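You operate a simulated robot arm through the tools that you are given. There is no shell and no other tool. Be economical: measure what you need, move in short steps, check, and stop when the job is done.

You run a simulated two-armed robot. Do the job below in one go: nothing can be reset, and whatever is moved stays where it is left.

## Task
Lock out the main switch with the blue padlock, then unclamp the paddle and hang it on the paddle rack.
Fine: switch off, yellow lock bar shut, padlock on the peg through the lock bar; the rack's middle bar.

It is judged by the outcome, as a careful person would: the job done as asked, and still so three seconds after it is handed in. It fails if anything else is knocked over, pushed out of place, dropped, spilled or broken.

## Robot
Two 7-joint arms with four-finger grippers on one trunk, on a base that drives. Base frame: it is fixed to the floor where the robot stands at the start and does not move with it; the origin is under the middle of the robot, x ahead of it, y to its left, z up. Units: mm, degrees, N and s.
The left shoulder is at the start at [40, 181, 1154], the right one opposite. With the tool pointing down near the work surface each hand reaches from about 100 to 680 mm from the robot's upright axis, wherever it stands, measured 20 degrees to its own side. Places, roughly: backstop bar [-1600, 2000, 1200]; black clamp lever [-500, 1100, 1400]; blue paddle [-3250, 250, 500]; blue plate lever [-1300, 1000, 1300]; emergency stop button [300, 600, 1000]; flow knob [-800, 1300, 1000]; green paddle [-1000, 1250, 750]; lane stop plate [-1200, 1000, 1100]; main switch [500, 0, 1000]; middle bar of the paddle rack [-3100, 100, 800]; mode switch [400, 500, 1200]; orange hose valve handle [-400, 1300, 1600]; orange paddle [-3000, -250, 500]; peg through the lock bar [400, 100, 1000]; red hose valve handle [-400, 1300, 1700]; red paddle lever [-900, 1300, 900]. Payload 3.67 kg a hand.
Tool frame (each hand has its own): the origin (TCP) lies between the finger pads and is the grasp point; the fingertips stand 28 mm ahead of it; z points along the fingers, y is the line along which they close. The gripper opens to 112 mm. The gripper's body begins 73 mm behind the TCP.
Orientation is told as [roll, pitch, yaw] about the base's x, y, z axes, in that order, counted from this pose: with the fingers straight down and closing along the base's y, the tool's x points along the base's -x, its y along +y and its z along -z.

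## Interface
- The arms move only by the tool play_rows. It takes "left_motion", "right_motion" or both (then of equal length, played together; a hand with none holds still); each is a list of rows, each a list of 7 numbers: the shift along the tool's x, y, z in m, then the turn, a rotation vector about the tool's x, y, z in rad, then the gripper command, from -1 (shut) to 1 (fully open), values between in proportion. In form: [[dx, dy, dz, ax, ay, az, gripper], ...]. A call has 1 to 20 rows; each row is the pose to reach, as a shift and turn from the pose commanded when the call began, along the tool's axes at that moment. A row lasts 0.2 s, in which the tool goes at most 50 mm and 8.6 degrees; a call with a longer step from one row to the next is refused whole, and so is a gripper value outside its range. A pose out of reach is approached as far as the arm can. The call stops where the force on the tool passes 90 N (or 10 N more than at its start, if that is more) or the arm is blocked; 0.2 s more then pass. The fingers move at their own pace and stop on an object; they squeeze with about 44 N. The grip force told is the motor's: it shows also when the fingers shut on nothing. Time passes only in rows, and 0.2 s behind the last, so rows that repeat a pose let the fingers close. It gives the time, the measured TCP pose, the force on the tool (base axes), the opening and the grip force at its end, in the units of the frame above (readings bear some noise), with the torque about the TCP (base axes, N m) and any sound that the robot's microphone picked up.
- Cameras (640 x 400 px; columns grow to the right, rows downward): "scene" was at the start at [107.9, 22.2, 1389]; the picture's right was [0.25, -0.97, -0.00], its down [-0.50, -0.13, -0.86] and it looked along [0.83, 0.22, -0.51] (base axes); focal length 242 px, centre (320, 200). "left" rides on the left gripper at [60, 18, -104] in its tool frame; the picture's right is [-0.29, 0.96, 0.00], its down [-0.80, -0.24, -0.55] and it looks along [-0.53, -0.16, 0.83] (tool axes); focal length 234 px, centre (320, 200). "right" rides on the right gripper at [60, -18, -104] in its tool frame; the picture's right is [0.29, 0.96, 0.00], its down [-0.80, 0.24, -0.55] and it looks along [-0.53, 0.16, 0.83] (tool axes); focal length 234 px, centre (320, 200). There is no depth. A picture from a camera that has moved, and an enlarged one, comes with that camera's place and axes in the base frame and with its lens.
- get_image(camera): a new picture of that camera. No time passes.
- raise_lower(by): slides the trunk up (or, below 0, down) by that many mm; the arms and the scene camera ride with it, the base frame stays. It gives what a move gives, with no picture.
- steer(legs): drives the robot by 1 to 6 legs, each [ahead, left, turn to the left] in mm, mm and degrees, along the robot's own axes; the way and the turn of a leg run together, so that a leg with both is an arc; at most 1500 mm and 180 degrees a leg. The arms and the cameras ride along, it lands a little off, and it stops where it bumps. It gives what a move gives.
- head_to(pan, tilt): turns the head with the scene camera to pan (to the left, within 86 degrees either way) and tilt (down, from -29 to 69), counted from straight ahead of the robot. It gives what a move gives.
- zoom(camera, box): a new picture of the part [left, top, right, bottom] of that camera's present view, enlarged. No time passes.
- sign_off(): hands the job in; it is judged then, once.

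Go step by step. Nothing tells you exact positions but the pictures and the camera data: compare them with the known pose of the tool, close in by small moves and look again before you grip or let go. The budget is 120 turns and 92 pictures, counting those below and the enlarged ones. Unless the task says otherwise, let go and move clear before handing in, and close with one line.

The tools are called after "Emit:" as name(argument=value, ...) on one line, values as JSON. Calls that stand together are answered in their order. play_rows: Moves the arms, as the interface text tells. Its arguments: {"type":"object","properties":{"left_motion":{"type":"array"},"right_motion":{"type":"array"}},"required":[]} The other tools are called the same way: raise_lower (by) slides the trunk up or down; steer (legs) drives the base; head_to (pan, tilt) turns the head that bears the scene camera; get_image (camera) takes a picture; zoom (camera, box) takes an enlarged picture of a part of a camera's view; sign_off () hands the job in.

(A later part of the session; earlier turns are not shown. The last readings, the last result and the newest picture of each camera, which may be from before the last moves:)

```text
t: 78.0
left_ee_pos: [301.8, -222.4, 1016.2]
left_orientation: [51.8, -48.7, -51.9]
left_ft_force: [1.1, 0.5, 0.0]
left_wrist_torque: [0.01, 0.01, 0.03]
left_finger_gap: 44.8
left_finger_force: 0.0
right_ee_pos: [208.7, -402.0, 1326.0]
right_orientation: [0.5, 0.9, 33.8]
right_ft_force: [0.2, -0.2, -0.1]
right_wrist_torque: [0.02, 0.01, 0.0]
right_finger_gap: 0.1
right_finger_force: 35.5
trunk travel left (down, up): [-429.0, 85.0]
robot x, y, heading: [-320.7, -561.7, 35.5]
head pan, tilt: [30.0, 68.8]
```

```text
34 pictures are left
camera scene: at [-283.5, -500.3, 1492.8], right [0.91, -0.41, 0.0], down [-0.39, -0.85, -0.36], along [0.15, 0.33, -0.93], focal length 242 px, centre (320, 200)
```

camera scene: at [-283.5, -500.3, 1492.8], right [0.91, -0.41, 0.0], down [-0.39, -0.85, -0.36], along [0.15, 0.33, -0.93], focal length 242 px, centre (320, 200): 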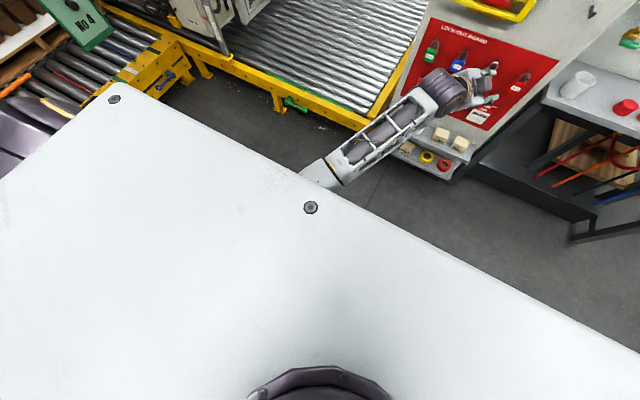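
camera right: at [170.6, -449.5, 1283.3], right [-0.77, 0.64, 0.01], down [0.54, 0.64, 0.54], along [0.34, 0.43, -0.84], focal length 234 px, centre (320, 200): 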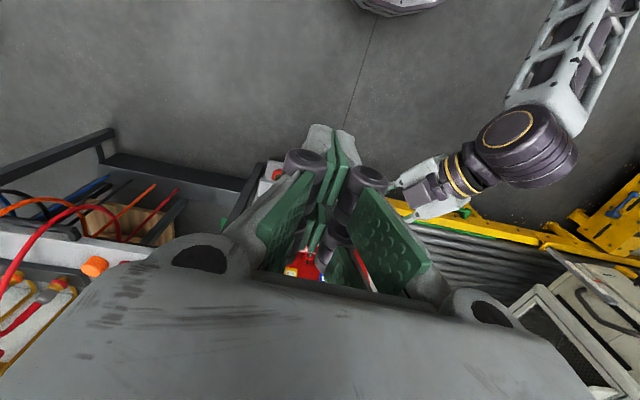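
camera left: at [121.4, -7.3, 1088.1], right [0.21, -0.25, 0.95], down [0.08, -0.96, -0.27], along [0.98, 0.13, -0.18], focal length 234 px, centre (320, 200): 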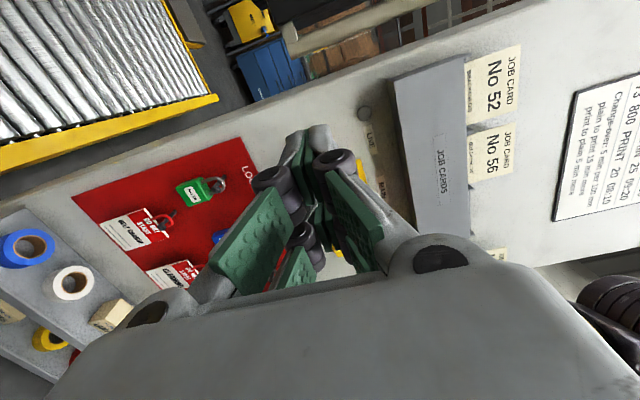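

With the trunk raised, I try the leftward shift again.

Emit:
play_rows(left_motion=[[0.013, 0.012, -0.008, 0, 0, 0, -0.2], [0.026, 0.025, -0.017, 0, 0, 0, -0.2], [0.04, 0.037, -0.026, 0, 0, 0, -0.2], [0.053, 0.05, -0.034, 0, 0, 0, -0.2], [0.066, 0.062, -0.043, 0, 0, 0, -0.2], [0.08, 0.074, -0.051, 0, 0, 0, -0.2], [0.092, 0.087, -0.06, 0, 0, 0, -0.2], [0.106, 0.1, -0.068, 0, 0, 0, -0.2], [0.12, 0.112, -0.077, 0, 0, 0, -0.2], [0.132, 0.124, -0.085, 0, 0, 0, -0.2]])

Emit:
get_image(camera="scene")

```text
t: 80.2
left_ee_pos: [187.6, -62.1, 1016.2]
left_orientation: [51.9, -48.8, -51.9]
left_ft_force: [-0.8, 0.6, -0.3]
left_wrist_torque: [0.02, -0.01, -0.03]
left_finger_gap: 44.8
left_finger_force: 0.1
right_ee_pos: [208.3, -401.6, 1326.3]
right_orientation: [0.5, 1.0, 33.8]
right_ft_force: [-1.1, 0.6, 0.5]
right_wrist_torque: [-0.03, -0.02, 0.01]
right_finger_gap: 0.0
right_finger_force: 35.4
trunk travel left (down, up): [-429.0, 85.0]
robot x, y, heading: [-324.3, -561.1, 35.5]
head pan, tilt: [30.0, 68.8]
```

```text
33 pictures are left
camera scene: at [-284.0, -499.7, 1492.8], right [0.91, -0.41, 0.0], down [-0.39, -0.85, -0.36], along [0.15, 0.33, -0.93], focal length 242 px, centre (320, 200)
```

scene: 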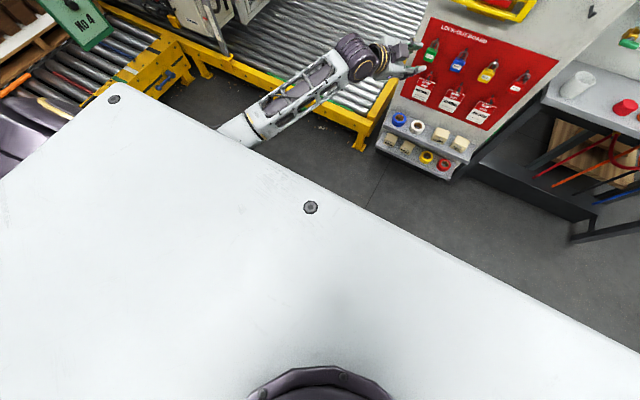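

The arm is free: the base below was the obstacle, so I keep the trunk high. Now I turn the left hand to point forward and 45° down with level fingers.

Emit:
play_rows(left_motion=[[0, 0, 0, -0.037, 0.06, -0.109, -0.2], [0, 0, 0, -0.074, 0.12, -0.218, -0.2], [0, 0, 0, -0.111, 0.179, -0.327, -0.2], [0, 0, 0, -0.148, 0.239, -0.436, -0.2], [0, 0, 0, -0.185, 0.299, -0.545, -0.2], [0, 0, 0, -0.222, 0.359, -0.654, -0.2], [0, 0, 0, -0.259, 0.418, -0.763, -0.2], [0, 0, 0, -0.296, 0.478, -0.872, -0.2], [0, 0, 0, -0.296, 0.478, -0.872, -0.2]])

Emit:
head_to(pan=5, tilt=45)

Emit:
get_image(camera="scene")

```text
t: 82.2
left_ee_pos: [186.3, -59.1, 1014.7]
left_orientation: [-0.1, -45.0, 36.3]
left_ft_force: [0.2, 0.6, 0.4]
left_wrist_torque: [0.01, -0.01, -0.02]
left_finger_gap: 45.1
left_finger_force: 0.0
right_ee_pos: [209.1, -401.1, 1326.0]
right_orientation: [0.5, 0.9, 33.8]
right_ft_force: [-0.2, -0.1, -0.6]
right_wrist_torque: [0.02, 0.0, 0.02]
right_finger_gap: 0.0
right_finger_force: 35.4
trunk travel left (down, up): [-429.0, 85.0]
robot x, y, heading: [-327.1, -566.1, 35.5]
head pan, tilt: [30.0, 68.8]
```

```text
t: 83.1
left_ee_pos: [186.3, -60.9, 1016.2]
left_orientation: [0.1, -44.9, 36.0]
left_ft_force: [0.8, -0.1, -0.2]
left_wrist_torque: [-0.04, -0.01, -0.02]
left_finger_gap: 44.9
left_finger_force: 0.1
right_ee_pos: [209.8, -402.4, 1325.8]
right_orientation: [0.5, 1.0, 33.8]
right_ft_force: [0.4, 0.3, -0.4]
right_wrist_torque: [0.0, -0.01, 0.0]
right_finger_gap: 0.1
right_finger_force: 35.4
trunk travel left (down, up): [-429.0, 85.0]
robot x, y, heading: [-323.0, -560.6, 35.6]
head pan, tilt: [5.0, 45.0]
```

```text
32 pictures are left
camera scene: at [-244.9, -498.4, 1521.6], right [0.65, -0.76, 0.0], down [-0.54, -0.46, -0.71], along [0.54, 0.46, -0.71], focal length 242 px, centre (320, 200)
```

scene: 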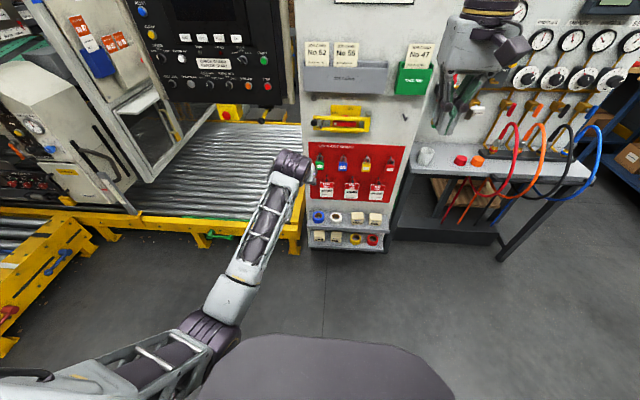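

The left hand is now well posed with the elbow clear. I drive right and ahead so the hand comes in front of the board.

Emit:
steer(legs=[[0, -110, 0], [220, 0, 0]])

Emit:
zoom(camera="scene", box=[230, 130, 430, 255])

Emit:
get_image(camera="left")

```text
t: 85.7
left_ee_pos: [429.0, -21.3, 1016.1]
left_orientation: [0.2, -45.1, 35.9]
left_ft_force: [-0.8, 0.4, -0.3]
left_wrist_torque: [-0.01, -0.04, 0.0]
left_finger_gap: 44.7
left_finger_force: 0.1
right_ee_pos: [449.8, -365.3, 1326.6]
right_orientation: [0.4, 1.0, 33.8]
right_ft_force: [-0.1, -0.2, -0.1]
right_wrist_torque: [0.0, -0.02, -0.01]
right_finger_gap: 0.0
right_finger_force: 35.7
trunk travel left (down, up): [-429.0, 85.0]
robot x, y, heading: [-79.9, -522.5, 35.5]
head pan, tilt: [5.0, 45.0]
```

```text
3.20 times, centred on (330, 192) of scene
camera zoom: at [-3.5, -460.5, 1521.8], right [0.65, -0.76, 0.0], down [-0.54, -0.46, -0.71], along [0.54, 0.46, -0.71], focal length 774 px, centre (288, 224)
```

zoom: 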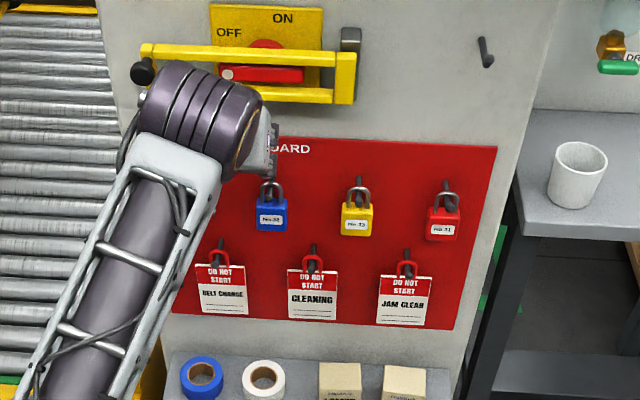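

```text
30 pictures are left
camera left: at [323.2, -76.4, 1047.8], right [-0.4, 0.89, 0.2], down [0.28, -0.09, 0.96], along [0.87, 0.44, -0.21], focal length 234 px, centre (320, 200)
```

left: 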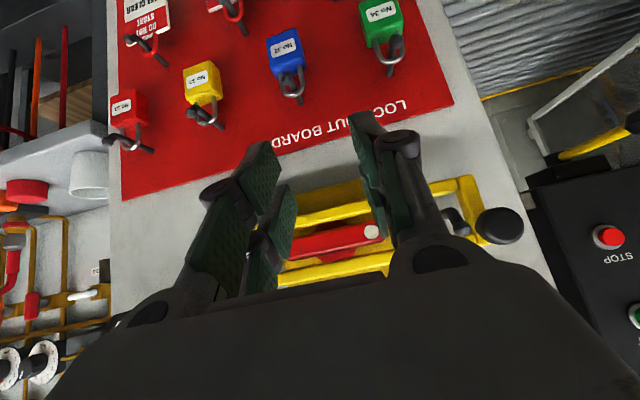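

The left camera confirms the blue padlock at about [527, 22, 822]. I move to 70 mm short of it along the finger direction.

Emit:
play_rows(left_motion=[[0.012, -0.005, 0.025, 0, 0, 0, 0.4], [0.024, -0.01, 0.05, 0, 0, 0, 0.4], [0.036, -0.016, 0.075, 0, 0, 0, 0.4], [0.048, -0.022, 0.1, 0, 0, 0, 0.4], [0.058, -0.022, 0.125, 0, 0, 0, 0.4], [0.0636, -0.022, 0.1365, 0, 0, 0, 0.4], [0.0636, -0.022, 0.1365, 0, 0, 0, 0.4]])

Emit:
get_image(camera="left")

Emit:
zoom(camera="scene", box=[270, 150, 370, 212])

```text
t: 87.3
left_ee_pos: [483.2, -7.3, 875.2]
left_orientation: [0.0, -45.1, 36.0]
left_ft_force: [0.1, 0.4, -0.5]
left_wrist_torque: [-0.01, 0.01, -0.01]
left_finger_gap: 78.3
left_finger_force: 0.0
right_ee_pos: [451.0, -364.2, 1325.8]
right_orientation: [0.6, 0.9, 33.7]
right_ft_force: [-0.4, -0.8, -1.0]
right_wrist_torque: [-0.03, -0.03, -0.01]
right_finger_gap: 0.0
right_finger_force: 35.3
trunk travel left (down, up): [-429.0, 85.0]
robot x, y, heading: [-82.6, -521.5, 35.2]
head pan, tilt: [5.0, 45.0]
```

```text
29 pictures are left
camera left: at [377.3, -62.6, 906.1], right [-0.4, 0.89, 0.2], down [0.28, -0.09, 0.96], along [0.87, 0.44, -0.21], focal length 234 px, centre (320, 200)
```

left: 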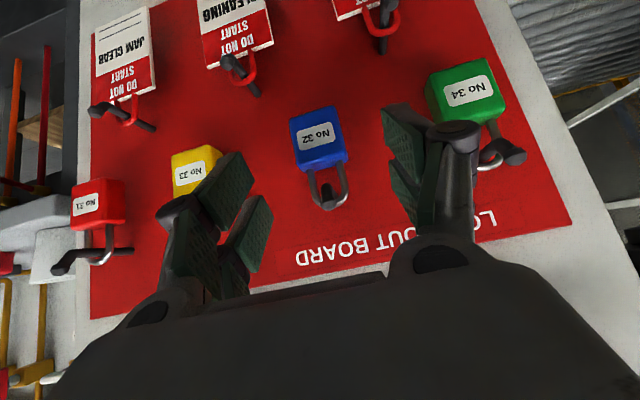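

```text
6.40 times, centred on (320, 181) of scene
camera zoom: at [-3.2, -459.8, 1521.7], right [0.65, -0.76, 0.0], down [-0.54, -0.46, -0.71], along [0.54, 0.46, -0.71], focal length 1548 px, centre (320, 322)
```

zoom: 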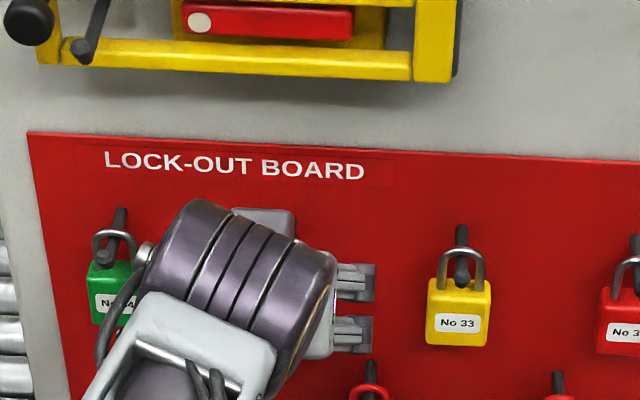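

The blue padlock is centred between the fingers. I advance 70 mm and close on its body.

Emit:
play_rows(left_motion=[[0, 0, 0.03, 0, 0, 0, 0.4], [0, 0, 0.055, 0, 0, 0, 0.4], [0, 0, 0.07, 0, 0, 0, 0.4], [0, 0, 0.07, 0, 0, 0, -1], [0, 0, 0.07, 0, 0, 0, -1], [0, 0, 0.07, 0, 0, 0, -1]])

Emit:
get_image(camera="left")

```text
t: 88.7
left_ee_pos: [522.6, 21.1, 822.9]
left_orientation: [0.1, -45.0, 36.0]
left_ft_force: [0.0, -0.3, 0.3]
left_wrist_torque: [-0.03, 0.0, 0.0]
left_finger_gap: 39.1
left_finger_force: 43.7
right_ee_pos: [450.1, -363.3, 1325.6]
right_orientation: [0.6, 0.9, 33.8]
right_ft_force: [-0.9, -0.3, -0.2]
right_wrist_torque: [-0.04, -0.01, 0.0]
right_finger_gap: 0.0
right_finger_force: 35.5
trunk travel left (down, up): [-429.0, 85.0]
robot x, y, heading: [-83.7, -524.5, 35.4]
head pan, tilt: [5.0, 45.0]
```

```text
27 pictures are left
camera left: at [417.5, -33.3, 854.9], right [-0.4, 0.89, 0.2], down [0.28, -0.09, 0.96], along [0.87, 0.44, -0.21], focal length 234 px, centre (320, 200)
```

left: 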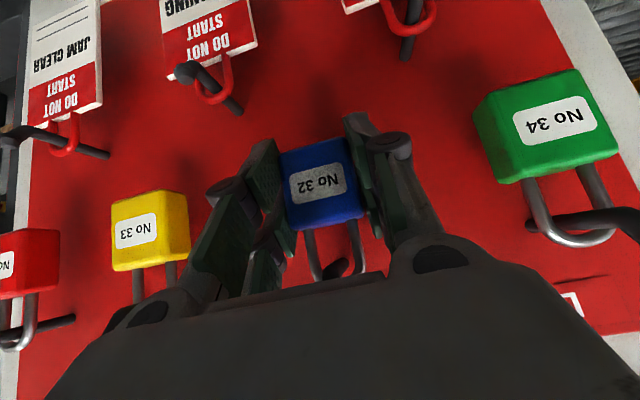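

The padlock is held (39 mm). I lift it 18 mm and draw it straight off its hook.

Emit:
play_rows(left_motion=[[-0.006, 0, -0.006, 0, 0, 0, -1], [-0.0125, 0, -0.0125, 0, 0, 0, -1], [-0.0125, 0, -0.0125, 0, 0, 0, -1], [-0.002, 0, -0.023, 0, 0, 0, -1], [0.008, 0, -0.033, 0, 0, 0, -1], [0.018, 0, -0.043, 0, 0, 0, -1], [0.031, 0, -0.056, 0, 0, 0, -1], [0.052, 0, -0.077, 0, 0, 0, -1], [0.052, 0, -0.077, 0, 0, 0, -1]])

Emit:
get_image(camera="left")

```text
t: 90.7
left_ee_pos: [449.2, -33.5, 842.6]
left_orientation: [0.0, -45.0, 36.1]
left_ft_force: [0.3, -0.7, -1.9]
left_wrist_torque: [0.02, 0.03, 0.04]
left_finger_gap: 39.4
left_finger_force: 43.7
right_ee_pos: [451.2, -362.4, 1325.2]
right_orientation: [0.5, 1.0, 33.7]
right_ft_force: [0.3, -0.3, -0.4]
right_wrist_torque: [-0.01, 0.05, 0.03]
right_finger_gap: 0.0
right_finger_force: 35.9
trunk travel left (down, up): [-429.0, 85.0]
robot x, y, heading: [-83.0, -524.9, 35.4]
head pan, tilt: [5.0, 45.0]
```

```text
26 pictures are left
camera left: at [344.1, -87.2, 872.9], right [-0.4, 0.89, 0.2], down [0.28, -0.09, 0.96], along [0.87, 0.44, -0.21], focal length 234 px, centre (320, 200)
```

left: 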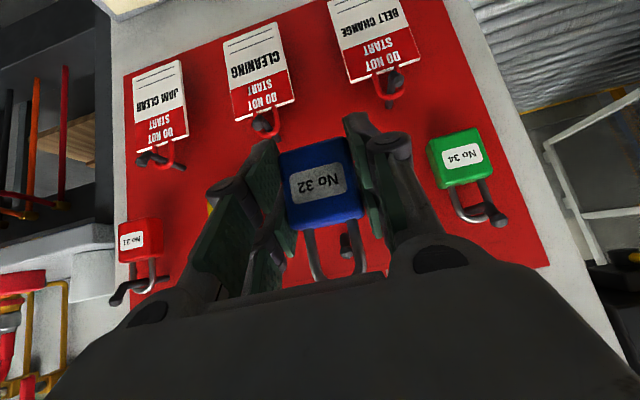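

The padlock is free and firmly held. I carry it up and left to stand in front of the peg.

Emit:
play_rows(left_motion=[[0.01, 0, -0.03, 0, 0, 0, -1], [-0.013, 0.02, -0.053, 0, 0, 0, -1], [-0.036, 0.04, -0.076, 0, 0, 0, -1], [-0.059, 0.06, -0.099, 0, 0, 0, -1], [-0.082, 0.08, -0.122, 0, 0, 0, -1], [-0.1032, 0.1, -0.1428, 0, 0, 0, -1], [-0.1032, 0.1, -0.1428, 0, 0, 0, -1]])

Emit:
get_image(camera="left")

Emit:
zoom(camera="scene", box=[230, 90, 350, 165])

```text
t: 92.3
left_ee_pos: [368.2, 31.5, 1017.4]
left_orientation: [0.1, -45.0, 35.9]
left_ft_force: [0.4, -0.2, -0.7]
left_wrist_torque: [-0.01, -0.01, 0.0]
left_finger_gap: 39.1
left_finger_force: 44.0
right_ee_pos: [450.8, -365.3, 1325.9]
right_orientation: [0.5, 0.9, 33.8]
right_ft_force: [-0.4, 0.4, 0.1]
right_wrist_torque: [0.0, 0.03, -0.01]
right_finger_gap: 0.1
right_finger_force: 35.8
trunk travel left (down, up): [-429.0, 85.0]
robot x, y, heading: [-82.1, -524.2, 35.7]
head pan, tilt: [5.0, 45.0]
```

```text
25 pictures are left
camera left: at [263.6, -22.8, 1049.2], right [-0.4, 0.89, 0.2], down [0.28, -0.09, 0.96], along [0.87, 0.44, -0.21], focal length 234 px, centre (320, 200)
```

left: 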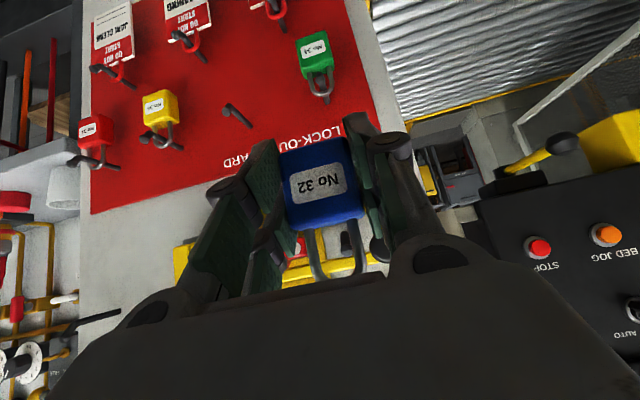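

```text
5.33 times, centred on (290, 128) of scene
camera zoom: at [-2.7, -459.9, 1521.7], right [0.65, -0.76, 0.0], down [-0.54, -0.46, -0.71], along [0.54, 0.46, -0.71], focal length 1290 px, centre (480, 587)
```

zoom: 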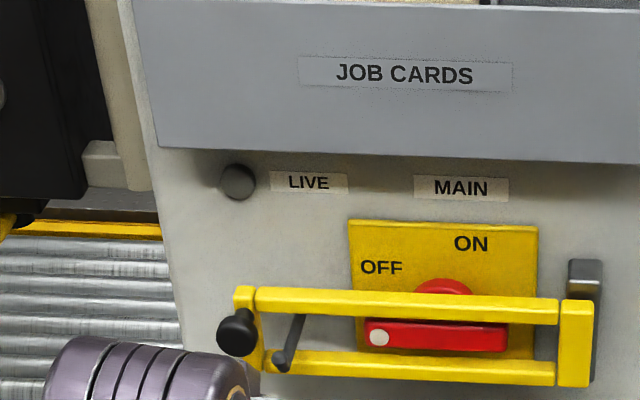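

The peg shows inside the shackle opening, as computed. I move the padlock forward 77 mm over the peg.

Emit:
play_rows(left_motion=[[-0.012, 0, 0.014, 0, 0, 0, -1], [-0.024, 0, 0.026, 0, 0, 0, -1], [-0.034, 0, 0.036, 0, 0, 0, -1], [-0.044, 0, 0.046, 0, 0, 0, -1], [-0.0535, 0, 0.0555, 0, 0, 0, -1], [-0.0535, 0, 0.0555, 0, 0, 0, -1]])

Emit:
get_image(camera="left")

Emit:
zoom(camera="scene", box=[230, 90, 350, 165])

```text
t: 93.7
left_ee_pos: [428.7, 75.5, 1015.6]
left_orientation: [0.1, -45.0, 35.9]
left_ft_force: [-12.1, -8.5, -3.4]
left_wrist_torque: [0.0, 0.15, -0.1]
left_finger_gap: 39.4
left_finger_force: 44.2
right_ee_pos: [448.4, -364.7, 1325.3]
right_orientation: [0.5, 0.9, 33.8]
right_ft_force: [0.6, 0.2, 0.3]
right_wrist_torque: [0.0, 0.0, 0.0]
right_finger_gap: 0.2
right_finger_force: 35.5
trunk travel left (down, up): [-429.0, 85.0]
robot x, y, heading: [-81.0, -521.9, 35.7]
head pan, tilt: [5.0, 45.0]
```

```text
23 pictures are left
camera left: at [323.7, 21.3, 1046.6], right [-0.4, 0.89, 0.2], down [0.28, -0.09, 0.96], along [0.87, 0.44, -0.21], focal length 234 px, centre (320, 200)
```

left: 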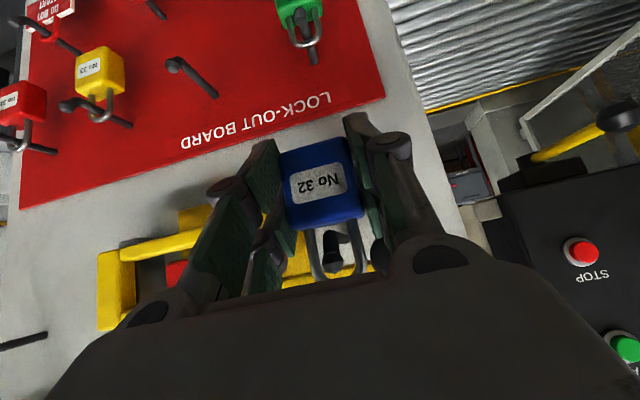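

```text
5.33 times, centred on (290, 128) of scene
camera zoom: at [-4.6, -460.5, 1521.8], right [0.65, -0.76, 0.0], down [-0.54, -0.46, -0.71], along [0.54, 0.46, -0.71], focal length 1290 px, centre (480, 587)
```

zoom: 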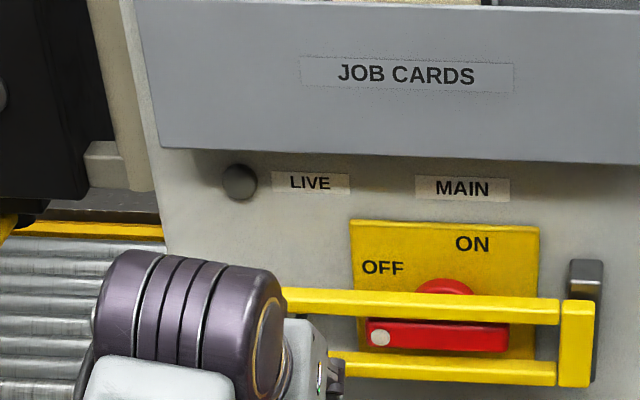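

There's a light contact force (15 N) near the end of travel. I zoom in on the shackle and peg to see whether the peg is through.

Emit:
zoom(camera="left", box=[250, 190, 410, 290])

```text
4.00 times, centred on (330, 240) of left
camera zoom: at [323.7, 21.3, 1046.6], right [-0.4, 0.89, 0.2], down [0.28, -0.09, 0.96], along [0.87, 0.44, -0.21], focal length 937 px, centre (280, 40)
```

zoom: 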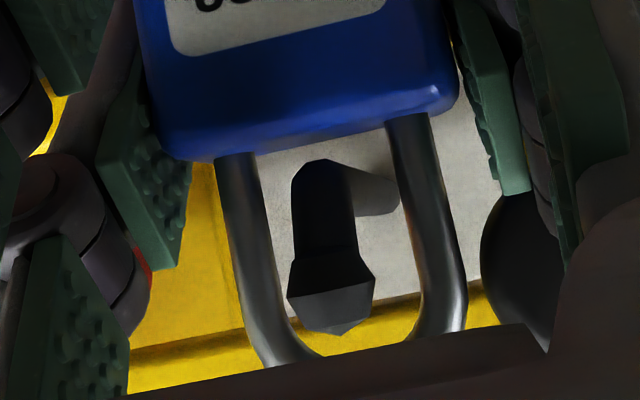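

The peg's upturned end passes through the shackle opening, and the contact is just the lock body meeting the bar. I ease back 4 mm and lower it onto the peg.

Emit:
play_rows(left_motion=[[0.003, 0, -0.003, 0, 0, 0, -1], [0.007, 0, 0.001, 0, 0, 0, -1], [0.011, 0, 0.005, 0, 0, 0, -1], [0.014, 0, 0.008, 0, 0, 0, -1], [0.0162, 0, 0.0106, 0, 0, 0, -1], [0.0162, 0, 0.0106, 0, 0, 0, -1]])

Emit:
zoom(camera="left", box=[250, 190, 410, 290])

```text
t: 95.1
left_ee_pos: [427.4, 74.3, 998.6]
left_orientation: [0.0, -45.2, 36.1]
left_ft_force: [4.8, 4.2, 11.2]
left_wrist_torque: [-0.14, 0.13, 0.02]
left_finger_gap: 39.2
left_finger_force: 44.1
right_ee_pos: [449.9, -363.4, 1326.6]
right_orientation: [0.4, 1.0, 33.8]
right_ft_force: [0.3, 0.4, -0.1]
right_wrist_torque: [0.0, -0.02, -0.02]
right_finger_gap: 0.0
right_finger_force: 36.0
trunk travel left (down, up): [-429.0, 85.0]
robot x, y, heading: [-79.3, -524.0, 35.3]
head pan, tilt: [5.0, 45.0]
```

```text
4.00 times, centred on (330, 240) of left
camera zoom: at [322.6, 20.0, 1029.7], right [-0.4, 0.89, 0.21], down [0.28, -0.1, 0.96], along [0.87, 0.44, -0.21], focal length 937 px, centre (280, 40)
```

zoom: 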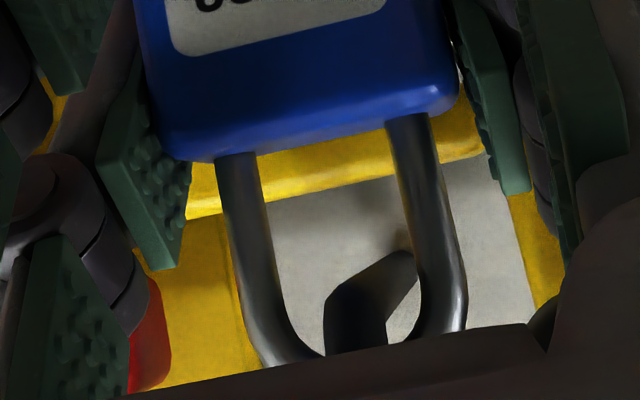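

The lock rests on the peg (11 N upward). I open the fingers slightly and check that it hangs.

Emit:
play_rows(left_motion=[[0, 0, 0, 0, 0, 0, -0.15], [0, 0, 0, 0, 0, 0, 0.1], [0, 0, 0, 0, 0, 0, 0.1]])

Emit:
get_image(camera="left")

```text
t: 95.9
left_ee_pos: [426.5, 73.7, 995.3]
left_orientation: [0.1, -45.1, 36.0]
left_ft_force: [-0.6, 0.7, 0.3]
left_wrist_torque: [0.04, 0.02, 0.0]
left_finger_gap: 61.4
left_finger_force: 0.0
right_ee_pos: [450.0, -363.5, 1324.7]
right_orientation: [0.6, 0.9, 33.8]
right_ft_force: [-0.3, 0.0, -0.1]
right_wrist_torque: [0.0, 0.02, -0.01]
right_finger_gap: 0.2
right_finger_force: 36.5
trunk travel left (down, up): [-429.0, 85.0]
robot x, y, heading: [-80.7, -525.2, 35.6]
head pan, tilt: [5.0, 45.0]
```

```text
19 pictures are left
camera left: at [322.2, 19.9, 1027.2], right [-0.4, 0.89, 0.2], down [0.28, -0.09, 0.96], along [0.87, 0.44, -0.21], focal length 234 px, centre (320, 200)
```

left: 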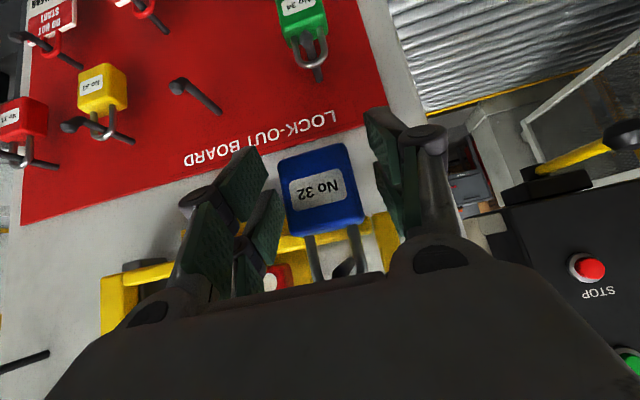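

The padlock hangs on the peg through the shut bar. I withdraw the left hand straight back and take one check picture of the lockout.

Emit:
play_rows(left_motion=[[0.015, 0, -0.015, 0, 0, 0, 0.1], [0.035, 0, -0.035, 0, 0, 0, 0.1], [0.06, 0, -0.06, 0, 0, 0, 0.1], [0.09, 0, -0.09, 0, 0, 0, 0.1]])

Emit:
steer(legs=[[-400, 0, 0]])

Emit:
zoom(camera="scene", box=[240, 70, 400, 170])

```text
t: 96.9
left_ee_pos: [322.6, -1.7, 996.8]
left_orientation: [0.0, -45.2, 36.1]
left_ft_force: [0.4, -0.2, 0.5]
left_wrist_torque: [0.01, -0.01, 0.01]
left_finger_gap: 61.8
left_finger_force: 0.1
right_ee_pos: [448.4, -365.5, 1325.7]
right_orientation: [0.5, 1.0, 33.7]
right_ft_force: [0.0, -0.4, 0.0]
right_wrist_torque: [-0.03, 0.01, 0.01]
right_finger_gap: 0.2
right_finger_force: 35.6
trunk travel left (down, up): [-429.0, 85.0]
robot x, y, heading: [-80.7, -523.3, 35.5]
head pan, tilt: [5.0, 45.0]
```

```text
t: 99.4
left_ee_pos: [0.3, -231.2, 994.4]
left_orientation: [0.1, -45.1, 36.0]
left_ft_force: [0.4, -0.4, -0.5]
left_wrist_torque: [0.0, 0.02, 0.02]
left_finger_gap: 61.6
left_finger_force: 0.1
right_ee_pos: [127.1, -594.7, 1325.7]
right_orientation: [0.5, 1.0, 33.9]
right_ft_force: [0.2, 0.7, 0.6]
right_wrist_torque: [0.0, 0.02, -0.01]
right_finger_gap: 0.1
right_finger_force: 35.3
trunk travel left (down, up): [-429.0, 85.0]
robot x, y, heading: [-407.3, -753.7, 35.6]
head pan, tilt: [5.0, 45.0]
```

```text
4.00 times, centred on (320, 120) of scene
camera zoom: at [-326.7, -690.6, 1521.6], right [0.65, -0.76, 0.0], down [-0.54, -0.46, -0.71], along [0.54, 0.46, -0.71], focal length 968 px, centre (320, 520)
```

zoom: 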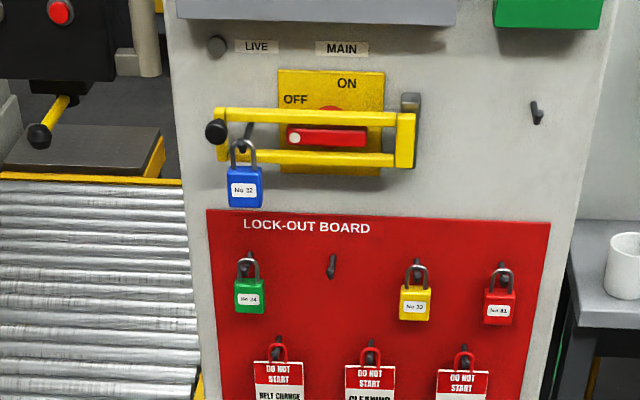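

The lockout is complete: OFF, bar shut, padlock 32 on the peg. Now I turn toward the machine with the green paddle and drive nearer for a look.

Emit:
steer(legs=[[0, 0, 90], [0, -500, 0], [600, 0, 0]])

Emit:
head_to(pan=15, tilt=30)

Emit:
get_image(camera="scene")

```text
t: 109.8
left_ee_pos: [-914.3, 425.1, 996.4]
left_orientation: [-0.1, -45.2, 127.3]
left_ft_force: [0.6, 0.1, -0.1]
left_wrist_torque: [-0.02, 0.0, 0.04]
left_finger_gap: 61.7
left_finger_force: 0.1
right_ee_pos: [-552.0, 559.3, 1326.1]
right_orientation: [0.4, 0.9, 125.2]
right_ft_force: [0.0, -0.5, -0.5]
right_wrist_torque: [-0.01, -0.01, 0.0]
right_finger_gap: 0.0
right_finger_force: 35.4
trunk travel left (down, up): [-429.0, 85.0]
robot x, y, heading: [-381.6, 29.8, 126.8]
head pan, tilt: [5.0, 45.0]
```

```text
t: 110.6
left_ee_pos: [-913.3, 424.5, 994.6]
left_orientation: [-0.1, -45.0, 127.3]
left_ft_force: [0.3, -0.9, -0.3]
left_wrist_torque: [0.0, 0.0, 0.03]
left_finger_gap: 61.7
left_finger_force: 0.0
right_ee_pos: [-552.1, 559.8, 1325.6]
right_orientation: [0.5, 1.0, 125.1]
right_ft_force: [-1.0, -0.6, -0.1]
right_wrist_torque: [-0.02, -0.01, -0.01]
right_finger_gap: 0.0
right_finger_force: 35.5
trunk travel left (down, up): [-429.0, 85.0]
robot x, y, heading: [-383.9, 30.8, 127.0]
head pan, tilt: [15.0, 30.0]
```

```text
17 pictures are left
camera scene: at [-464.1, 102.9, 1544.2], right [0.62, 0.79, 0.0], down [0.39, -0.31, -0.87], along [-0.68, 0.54, -0.5], focal length 242 px, centre (320, 200)
```

scene: 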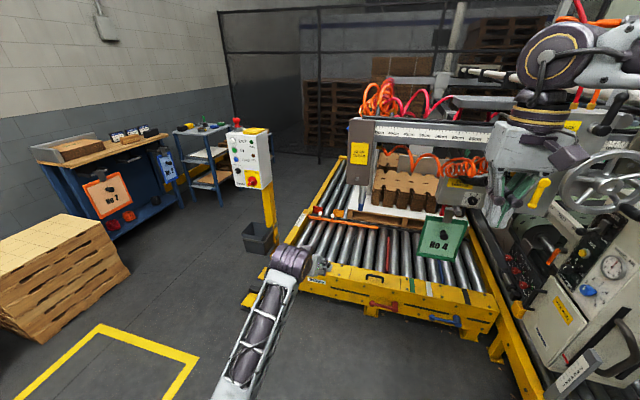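

Ahead is the roller bed with green paddle No 4, and the far-left blue bench carries the orange and blue paddles. I zoom in on the green paddle and its clamp.

Emit:
zoom(camera="scene", box=[390, 165, 518, 245])

Emit:
zoom(camera="scene", box=[30, 110, 222, 230])

```text
5.00 times, centred on (454, 205) of scene
camera zoom: at [-464.1, 102.9, 1544.2], right [0.62, 0.79, 0.0], down [0.39, -0.31, -0.87], along [-0.68, 0.54, -0.5], focal length 1210 px, centre (-350, 175)
```

zoom: 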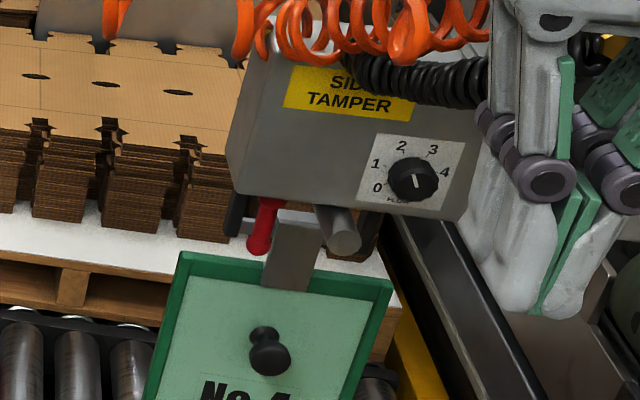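

```text
3.33 times, centred on (126, 170) of scene
camera zoom: at [-464.1, 102.9, 1544.2], right [0.62, 0.79, 0.0], down [0.39, -0.31, -0.87], along [-0.68, 0.54, -0.5], focal length 806 px, centre (967, 300)
```

zoom: 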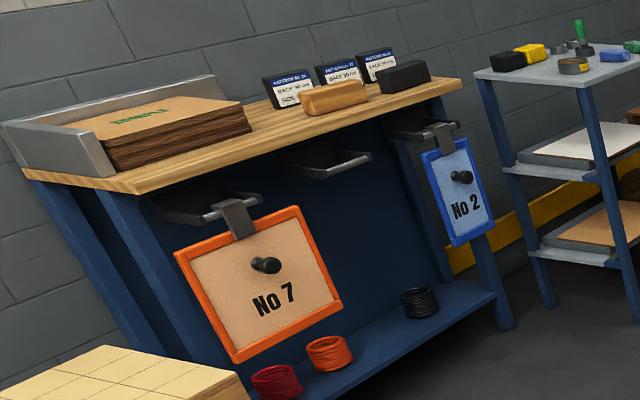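

Paddle knob is about [-877, 1285, 709], the red clamp lever about [-913, 1266, 866]; a handwheel stands to the right near [-454, 1101, 1243]. I tuck the right hand first, then drive in front of the paddle.

Emit:
play_rows(right_motion=[[0.03, -0.01, 0.02, 0, 0, 0, -1], [0.06, -0.02, 0.04, 0, 0, 0, -1], [0.09, -0.035, 0.06, 0, 0, 0, -1], [0.12, -0.05, 0.08, 0, 0, 0, -1], [0.15, -0.06, 0.1, 0, 0, 0, -1], [0.18, -0.075, 0.12, 0, 0, 0, -1], [0.21, -0.085, 0.14, 0, 0, 0, -1], [0.24, -0.1, 0.16, 0, 0, 0, -1], [0.27, -0.11, 0.18, 0, 0, 0, -1]])

Emit:
steer(legs=[[490, 0, 0], [0, -390, 0]])

Emit:
head_to(pan=5, tilt=48)

Emit:
get_image(camera="scene")

```text
t: 112.6
left_ee_pos: [-912.4, 424.9, 996.3]
left_orientation: [0.1, -45.0, 127.3]
left_ft_force: [0.1, 0.9, 0.0]
left_wrist_torque: [0.0, 0.02, -0.01]
left_finger_gap: 61.8
left_finger_force: 0.1
right_ee_pos: [-343.0, 458.5, 1172.5]
right_orientation: [0.6, 1.0, 125.2]
right_ft_force: [-0.8, 0.6, 0.2]
right_wrist_torque: [-0.04, 0.03, 0.0]
right_finger_gap: 0.0
right_finger_force: 35.9
right hand out of reach, approached as far as the arm can: row 7, 8, 9
trunk travel left (down, up): [-429.0, 85.0]
robot x, y, heading: [-380.1, 31.1, 126.6]
head pan, tilt: [15.0, 30.0]
```

```text
t: 116.1
left_ee_pos: [-1210.8, 815.8, 995.7]
left_orientation: [0.2, -45.0, 128.8]
left_ft_force: [-0.9, -0.9, 0.2]
left_wrist_torque: [-0.02, 0.02, -0.03]
left_finger_gap: 61.5
left_finger_force: 0.2
right_ee_pos: [-632.4, 861.0, 1174.2]
right_orientation: [0.5, 1.0, 125.7]
right_ft_force: [-0.2, -0.1, 1.0]
right_wrist_torque: [-0.02, 0.0, 0.03]
right_finger_gap: 0.0
right_finger_force: 35.4
trunk travel left (down, up): [-429.0, 85.0]
robot x, y, heading: [-663.1, 438.6, 127.2]
head pan, tilt: [15.0, 30.0]
stopped in leg 2: the robot was blocked; the commanded pose is now the measured one
```

```text
t: 116.9
left_ee_pos: [-1209.9, 818.1, 995.6]
left_orientation: [-0.1, -45.3, 128.7]
left_ft_force: [0.2, 1.0, 0.4]
left_wrist_torque: [0.0, 0.0, -0.03]
left_finger_gap: 61.5
left_finger_force: 0.1
right_ee_pos: [-633.2, 859.5, 1174.7]
right_orientation: [0.2, 1.0, 125.7]
right_ft_force: [-0.5, 0.3, -0.4]
right_wrist_torque: [-0.01, -0.01, 0.02]
right_finger_gap: 0.0
right_finger_force: 35.8
trunk travel left (down, up): [-429.0, 85.0]
robot x, y, heading: [-661.6, 433.6, 127.1]
head pan, tilt: [5.0, 48.0]
```

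```text
14 pictures are left
camera scene: at [-731.8, 505.5, 1517.6], right [0.74, 0.67, 0.0], down [0.5, -0.55, -0.67], along [-0.45, 0.5, -0.74], focal length 242 px, centre (320, 200)
```

scene: 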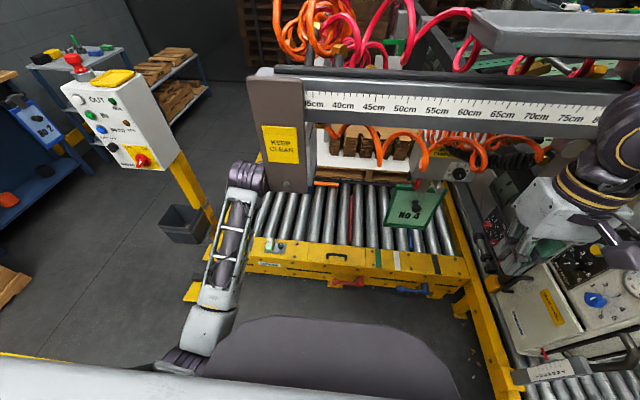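

The right elbow fouled the machine when sliding right. I back off left and turn right instead, so the knob lies straight ahead for the left hand while the right arm swings away.

Emit:
steer(legs=[[0, 60, 0], [0, 0, -24]])

Emit:
steer(legs=[[100, 0, 0], [0, -60, 0]])

Emit:
get_image(camera="scene")

```text
t: 118.6
left_ee_pos: [-1206.3, 852.1, 997.2]
left_orientation: [0.3, -45.3, 121.1]
left_ft_force: [-0.6, -0.7, 0.2]
left_wrist_torque: [-0.03, -0.05, -0.02]
left_finger_gap: 61.4
left_finger_force: 0.1
right_ee_pos: [-617.5, 816.9, 1175.0]
right_orientation: [0.5, 1.0, 117.2]
right_ft_force: [0.6, 1.2, -0.4]
right_wrist_torque: [-0.02, 0.08, -0.01]
right_finger_gap: 0.0
right_finger_force: 35.9
trunk travel left (down, up): [-429.0, 85.0]
robot x, y, heading: [-711.5, 397.1, 118.8]
head pan, tilt: [5.0, 48.0]
stopped in leg 2: the robot was blocked; the commanded pose is now the measured one
```

```text
t: 120.1
left_ee_pos: [-1263.9, 935.3, 993.7]
left_orientation: [0.7, -45.0, 121.7]
left_ft_force: [-0.9, 0.6, -0.2]
left_wrist_torque: [0.06, -0.02, -0.03]
left_finger_gap: 61.6
left_finger_force: 0.0
right_ee_pos: [-666.5, 904.0, 1174.3]
right_orientation: [0.4, 1.1, 117.3]
right_ft_force: [0.0, 0.6, 0.0]
right_wrist_torque: [-0.05, 0.04, 0.0]
right_finger_gap: 0.1
right_finger_force: 35.7
trunk travel left (down, up): [-429.0, 85.0]
robot x, y, heading: [-757.5, 485.2, 119.2]
head pan, tilt: [5.0, 48.0]
stopped in leg 2: the robot was blocked; the commanded pose is now the measured one
```

```text
13 pictures are left
camera scene: at [-815.2, 569.4, 1517.4], right [0.83, 0.56, 0.0], down [0.42, -0.62, -0.67], along [-0.37, 0.55, -0.74], focal length 242 px, centre (320, 200)
```

scene: 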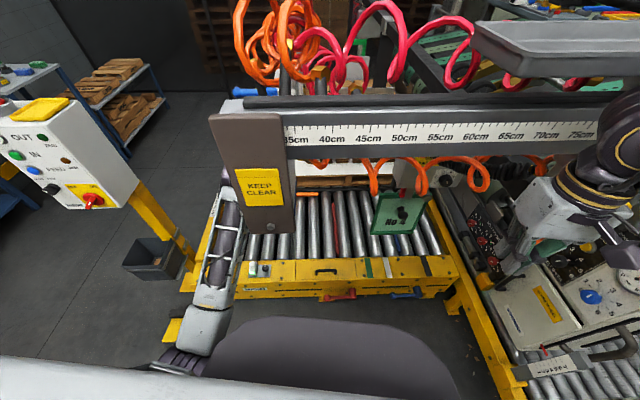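

The blocking object was the lane stop plate beside the left hand, not the elbow; it hangs at about [-1200, 1000, 1100]. I back out straight, turn to heading 105, and look again.

Emit:
steer(legs=[[-300, 0, 0], [0, 0, -14], [0, -50, 0]])

Emit:
get_image(camera="scene")

```text
t: 123.6
left_ee_pos: [-944.8, 799.4, 995.1]
left_orientation: [0.4, -45.1, 107.3]
left_ft_force: [-1.0, -0.3, -0.3]
left_wrist_torque: [-0.01, -0.03, -0.06]
left_finger_gap: 61.9
left_finger_force: 0.0
right_ee_pos: [-381.3, 622.7, 1174.9]
right_orientation: [0.2, 1.0, 103.1]
right_ft_force: [-0.3, -0.5, -0.7]
right_wrist_torque: [0.01, -0.02, 0.0]
right_finger_gap: 0.0
right_finger_force: 35.9
trunk travel left (down, up): [-429.0, 85.0]
robot x, y, heading: [-571.0, 242.1, 104.7]
head pan, tilt: [5.0, 48.0]
```

```text
12 pictures are left
camera scene: at [-606.9, 332.9, 1517.5], right [0.94, 0.34, 0.0], down [0.25, -0.7, -0.67], along [-0.22, 0.63, -0.74], focal length 242 px, centre (320, 200)
```

scene: 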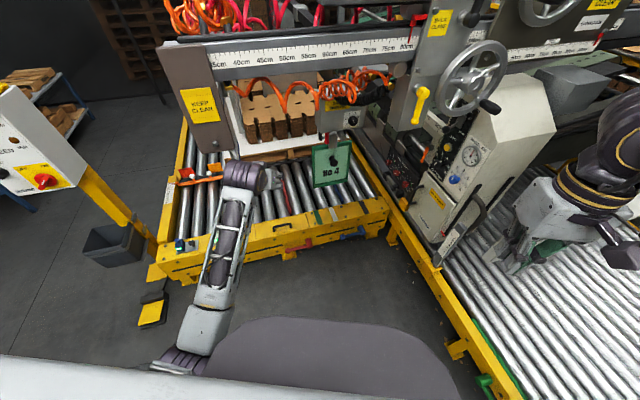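

Clear view now: the paddle is ahead, the stop plate to its left. I zoom in on the paddle, lever and knob.

Emit:
zoom(camera="scene", box=[296, 110, 376, 160])

```text
8.00 times, centred on (336, 135) of scene
camera zoom: at [-606.9, 332.9, 1517.5], right [0.94, 0.34, 0.0], down [0.25, -0.7, -0.67], along [-0.22, 0.63, -0.74], focal length 1936 px, centre (192, 720)
```

zoom: 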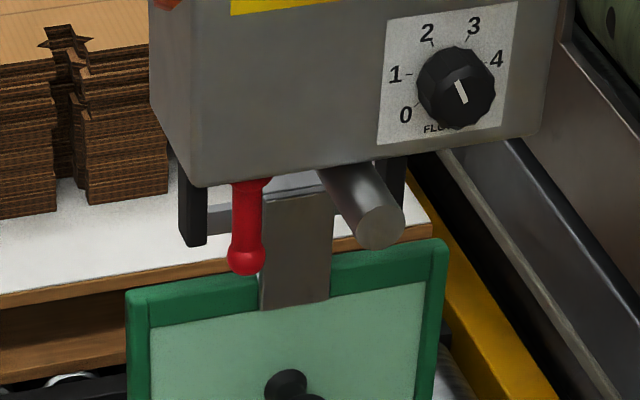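

The red lever hangs down from the tamper box beside the paddle's tang; its ball is near [-901, 1249, 853]. I drive in with the hand well right of the stop plate and bring it up to the lever.

Emit:
steer(legs=[[0, -80, 0], [300, 0, 0]])

Emit:
get_image(camera="left")

```text
t: 126.3
left_ee_pos: [-942.8, 1110.7, 996.5]
left_orientation: [0.8, -45.1, 107.2]
left_ft_force: [0.1, -0.1, -0.2]
left_wrist_torque: [0.01, -0.02, 0.03]
left_finger_gap: 61.5
left_finger_force: 0.1
right_ee_pos: [-377.0, 933.4, 1174.6]
right_orientation: [0.5, 1.0, 103.2]
right_ft_force: [0.9, 0.5, 0.3]
right_wrist_torque: [0.0, 0.02, 0.02]
right_finger_gap: 0.0
right_finger_force: 35.7
trunk travel left (down, up): [-429.0, 85.0]
robot x, y, heading: [-568.5, 551.6, 105.1]
head pan, tilt: [5.0, 48.0]
```

```text
10 pictures are left
camera left: at [-925.9, 994.1, 1027.0], right [-0.97, -0.1, 0.21], down [0.18, 0.24, 0.95], along [-0.14, 0.97, -0.21], focal length 234 px, centre (320, 200)
```

left: 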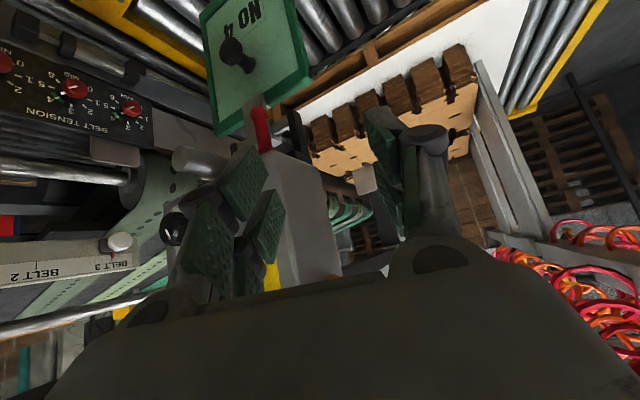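

The lever ball triangulates to about [-910, 1249, 855]. I approach it along the finger line with the fingers part open.

Emit:
play_rows(left_motion=[[0.003, -0.016, 0.025, 0, 0, 0, -0.1], [0.006, -0.032, 0.05, 0, 0, 0, -0.1], [0.009, -0.048, 0.075, 0, 0, 0, -0.1], [0.012, -0.064, 0.1, 0, 0, 0, -0.1], [0.0136, -0.0728, 0.1165, 0, 0, 0, -0.1], [0.0136, -0.0728, 0.1165, 0, 0, 0, -0.1]])

Emit:
get_image(camera="left")

```text
t: 127.7
left_ee_pos: [-897.5, 1201.3, 904.2]
left_orientation: [0.7, -45.1, 107.3]
left_ft_force: [-0.1, 0.0, 0.2]
left_wrist_torque: [-0.02, -0.02, 0.02]
left_finger_gap: 50.4
left_finger_force: 0.0
right_ee_pos: [-378.4, 935.4, 1174.0]
right_orientation: [0.5, 1.0, 103.2]
right_ft_force: [0.3, 0.3, 0.2]
right_wrist_torque: [0.03, -0.04, 0.02]
right_finger_gap: 0.4
right_finger_force: 35.4
trunk travel left (down, up): [-429.0, 85.0]
robot x, y, heading: [-570.2, 552.0, 105.0]
head pan, tilt: [5.0, 48.0]
```

```text
9 pictures are left
camera left: at [-879.3, 1086.1, 935.1], right [-0.97, -0.1, 0.21], down [0.18, 0.24, 0.95], along [-0.14, 0.97, -0.21], focal length 234 px, centre (320, 200)
```

left: 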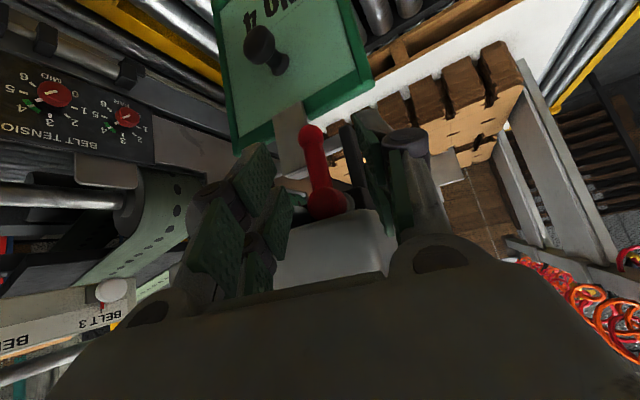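

The lever ball is between the fingers, just right of centre. I go in 58 mm, shift 6 mm right, and close on it.

Emit:
play_rows(left_motion=[[0, -0.006, 0.02, 0, 0, 0, -0.1], [0, -0.006, 0.04, 0, 0, 0, -0.1], [0, -0.006, 0.058, 0, 0, 0, -0.1], [0, -0.006, 0.058, 0, 0, 0, -1], [0, -0.006, 0.058, 0, 0, 0, -1], [0, -0.006, 0.058, 0, 0, 0, -1]])

```text
t: 129.1
left_ee_pos: [-909.2, 1241.0, 859.9]
left_orientation: [0.5, -45.0, 107.6]
left_ft_force: [-26.6, -23.2, -0.5]
left_wrist_torque: [1.17, -1.47, -0.48]
left_finger_gap: 19.3
left_finger_force: 45.2
right_ee_pos: [-381.6, 933.8, 1174.3]
right_orientation: [0.4, 1.0, 103.2]
right_ft_force: [1.1, -0.9, -0.1]
right_wrist_torque: [0.04, 0.04, -0.01]
right_finger_gap: 0.0
right_finger_force: 35.7
trunk travel left (down, up): [-429.0, 85.0]
robot x, y, heading: [-571.8, 550.2, 105.4]
head pan, tilt: [5.0, 48.0]
```

Lever gripped (19 mm). I test its motion with a small move to the left.

Emit:
play_rows(left_motion=[[0, 0.008, 0, 0, 0, 0, -1], [0, 0.016, 0, 0, 0, 0, -1], [0, 0.016, 0, 0, 0, 0, -1]])

```text
t: 129.9
left_ee_pos: [-918.5, 1238.0, 861.6]
left_orientation: [0.6, -45.1, 107.2]
left_ft_force: [2.5, -14.2, -6.4]
left_wrist_torque: [0.26, -0.08, -0.07]
left_finger_gap: 0.0
left_finger_force: 36.3
right_ee_pos: [-377.2, 934.1, 1174.2]
right_orientation: [0.5, 1.0, 103.2]
right_ft_force: [0.3, 0.5, -0.2]
right_wrist_torque: [-0.01, -0.03, -0.03]
right_finger_gap: 0.0
right_finger_force: 35.2
trunk travel left (down, up): [-429.0, 85.0]
robot x, y, heading: [-570.9, 551.3, 104.6]
head pan, tilt: [5.0, 48.0]
```

The fingers slipped off the ball. I look at where the lever is now.

Emit:
zoom(camera="left", box=[220, 40, 412, 240])

```text
2.00 times, centred on (316, 140) of left
camera zoom: at [-900.5, 1121.4, 893.2], right [-0.97, -0.1, 0.21], down [0.18, 0.24, 0.95], along [-0.14, 0.97, -0.21], focal length 468 px, centre (328, 320)
```

zoom: 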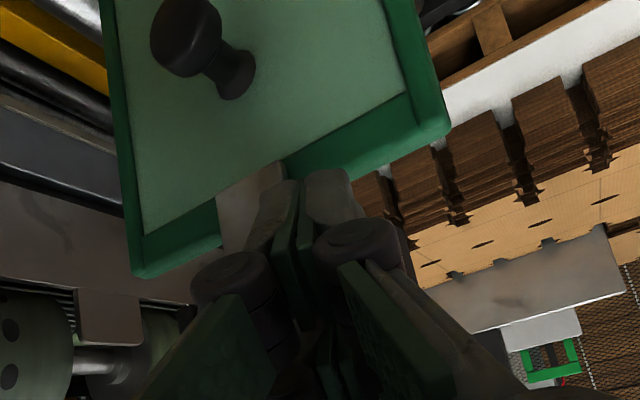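

The lever is stiff sideways, so it most likely swings out toward the operator. I back off, re-centre and take a deeper grip on the ball.

Emit:
play_rows(left_motion=[[0, 0, -0.025, 0, 0, 0, -0.1], [0, -0.006, -0.025, 0, 0, 0, -0.1], [0, -0.012, -0.025, 0, 0, 0, -0.1], [0, -0.012, 0, 0, 0, 0, -0.1], [0, -0.012, 0.014, 0, 0, 0, -0.1], [0, -0.012, 0.014, 0, 0, 0, -1], [0, -0.012, 0.014, 0, 0, 0, -1], [0, -0.012, 0.014, 0, 0, 0, -1]])

```text
t: 131.7
left_ee_pos: [-912.6, 1246.8, 852.7]
left_orientation: [0.5, -45.2, 107.3]
left_ft_force: [-0.2, -34.7, 2.9]
left_wrist_torque: [3.41, 0.34, -0.5]
left_finger_gap: 21.5
left_finger_force: 45.1
right_ee_pos: [-377.9, 930.1, 1175.0]
right_orientation: [0.6, 0.8, 103.4]
right_ft_force: [0.3, -0.1, -0.2]
right_wrist_torque: [0.01, -0.01, -0.02]
right_finger_gap: 0.2
right_finger_force: 35.4
trunk travel left (down, up): [-429.0, 85.0]
robot x, y, heading: [-571.8, 548.8, 104.8]
head pan, tilt: [5.0, 48.0]
```

Gripped at 21 mm, with the hand just touching the box front. Now I pull the lever out toward me and up along its arc.

Emit:
play_rows(left_motion=[[0.004, 0, -0.006, 0, 0, 0, -1], [0.008, 0, -0.012, 0, 0, 0, -1], [0.0106, 0, -0.0191, 0, 0, 0, -1], [0.0115, 0, -0.026, 0, 0, 0, -1], [0.0115, 0, -0.033, 0, 0, 0, -1], [0.0106, 0, -0.0403, 0, 0, 0, -1], [0.006, 0, -0.05, 0, 0, 0, -1], [0, 0, -0.0594, 0, 0, 0, -1], [0, 0, -0.0594, 0, 0, 0, -1]])

```text
t: 133.7
left_ee_pos: [-896.5, 1210.6, 893.5]
left_orientation: [0.7, -45.1, 107.1]
left_ft_force: [-0.1, 0.9, 1.6]
left_wrist_torque: [0.01, 0.01, -0.05]
left_finger_gap: 0.0
left_finger_force: 35.7
right_ee_pos: [-376.5, 934.1, 1174.1]
right_orientation: [0.5, 1.0, 103.1]
right_ft_force: [0.6, 0.2, -0.4]
right_wrist_torque: [0.03, 0.01, -0.03]
right_finger_gap: 0.0
right_finger_force: 36.2
trunk travel left (down, up): [-429.0, 85.0]
robot x, y, heading: [-572.1, 554.5, 104.9]
head pan, tilt: [5.0, 48.0]
```

It slipped again; I look at the lever's present position.

Emit:
zoom(camera="scene", box=[280, 60, 440, 160])

```text
4.00 times, centred on (360, 110) of scene
camera zoom: at [-601.7, 645.4, 1517.5], right [0.94, 0.34, 0.0], down [0.25, -0.7, -0.67], along [-0.23, 0.63, -0.74], focal length 968 px, centre (160, 560)
```

zoom: 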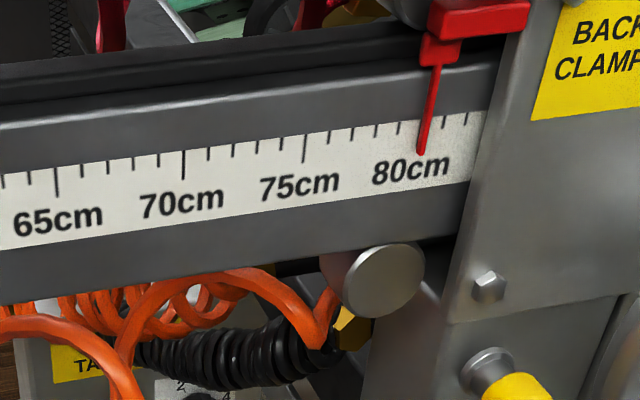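

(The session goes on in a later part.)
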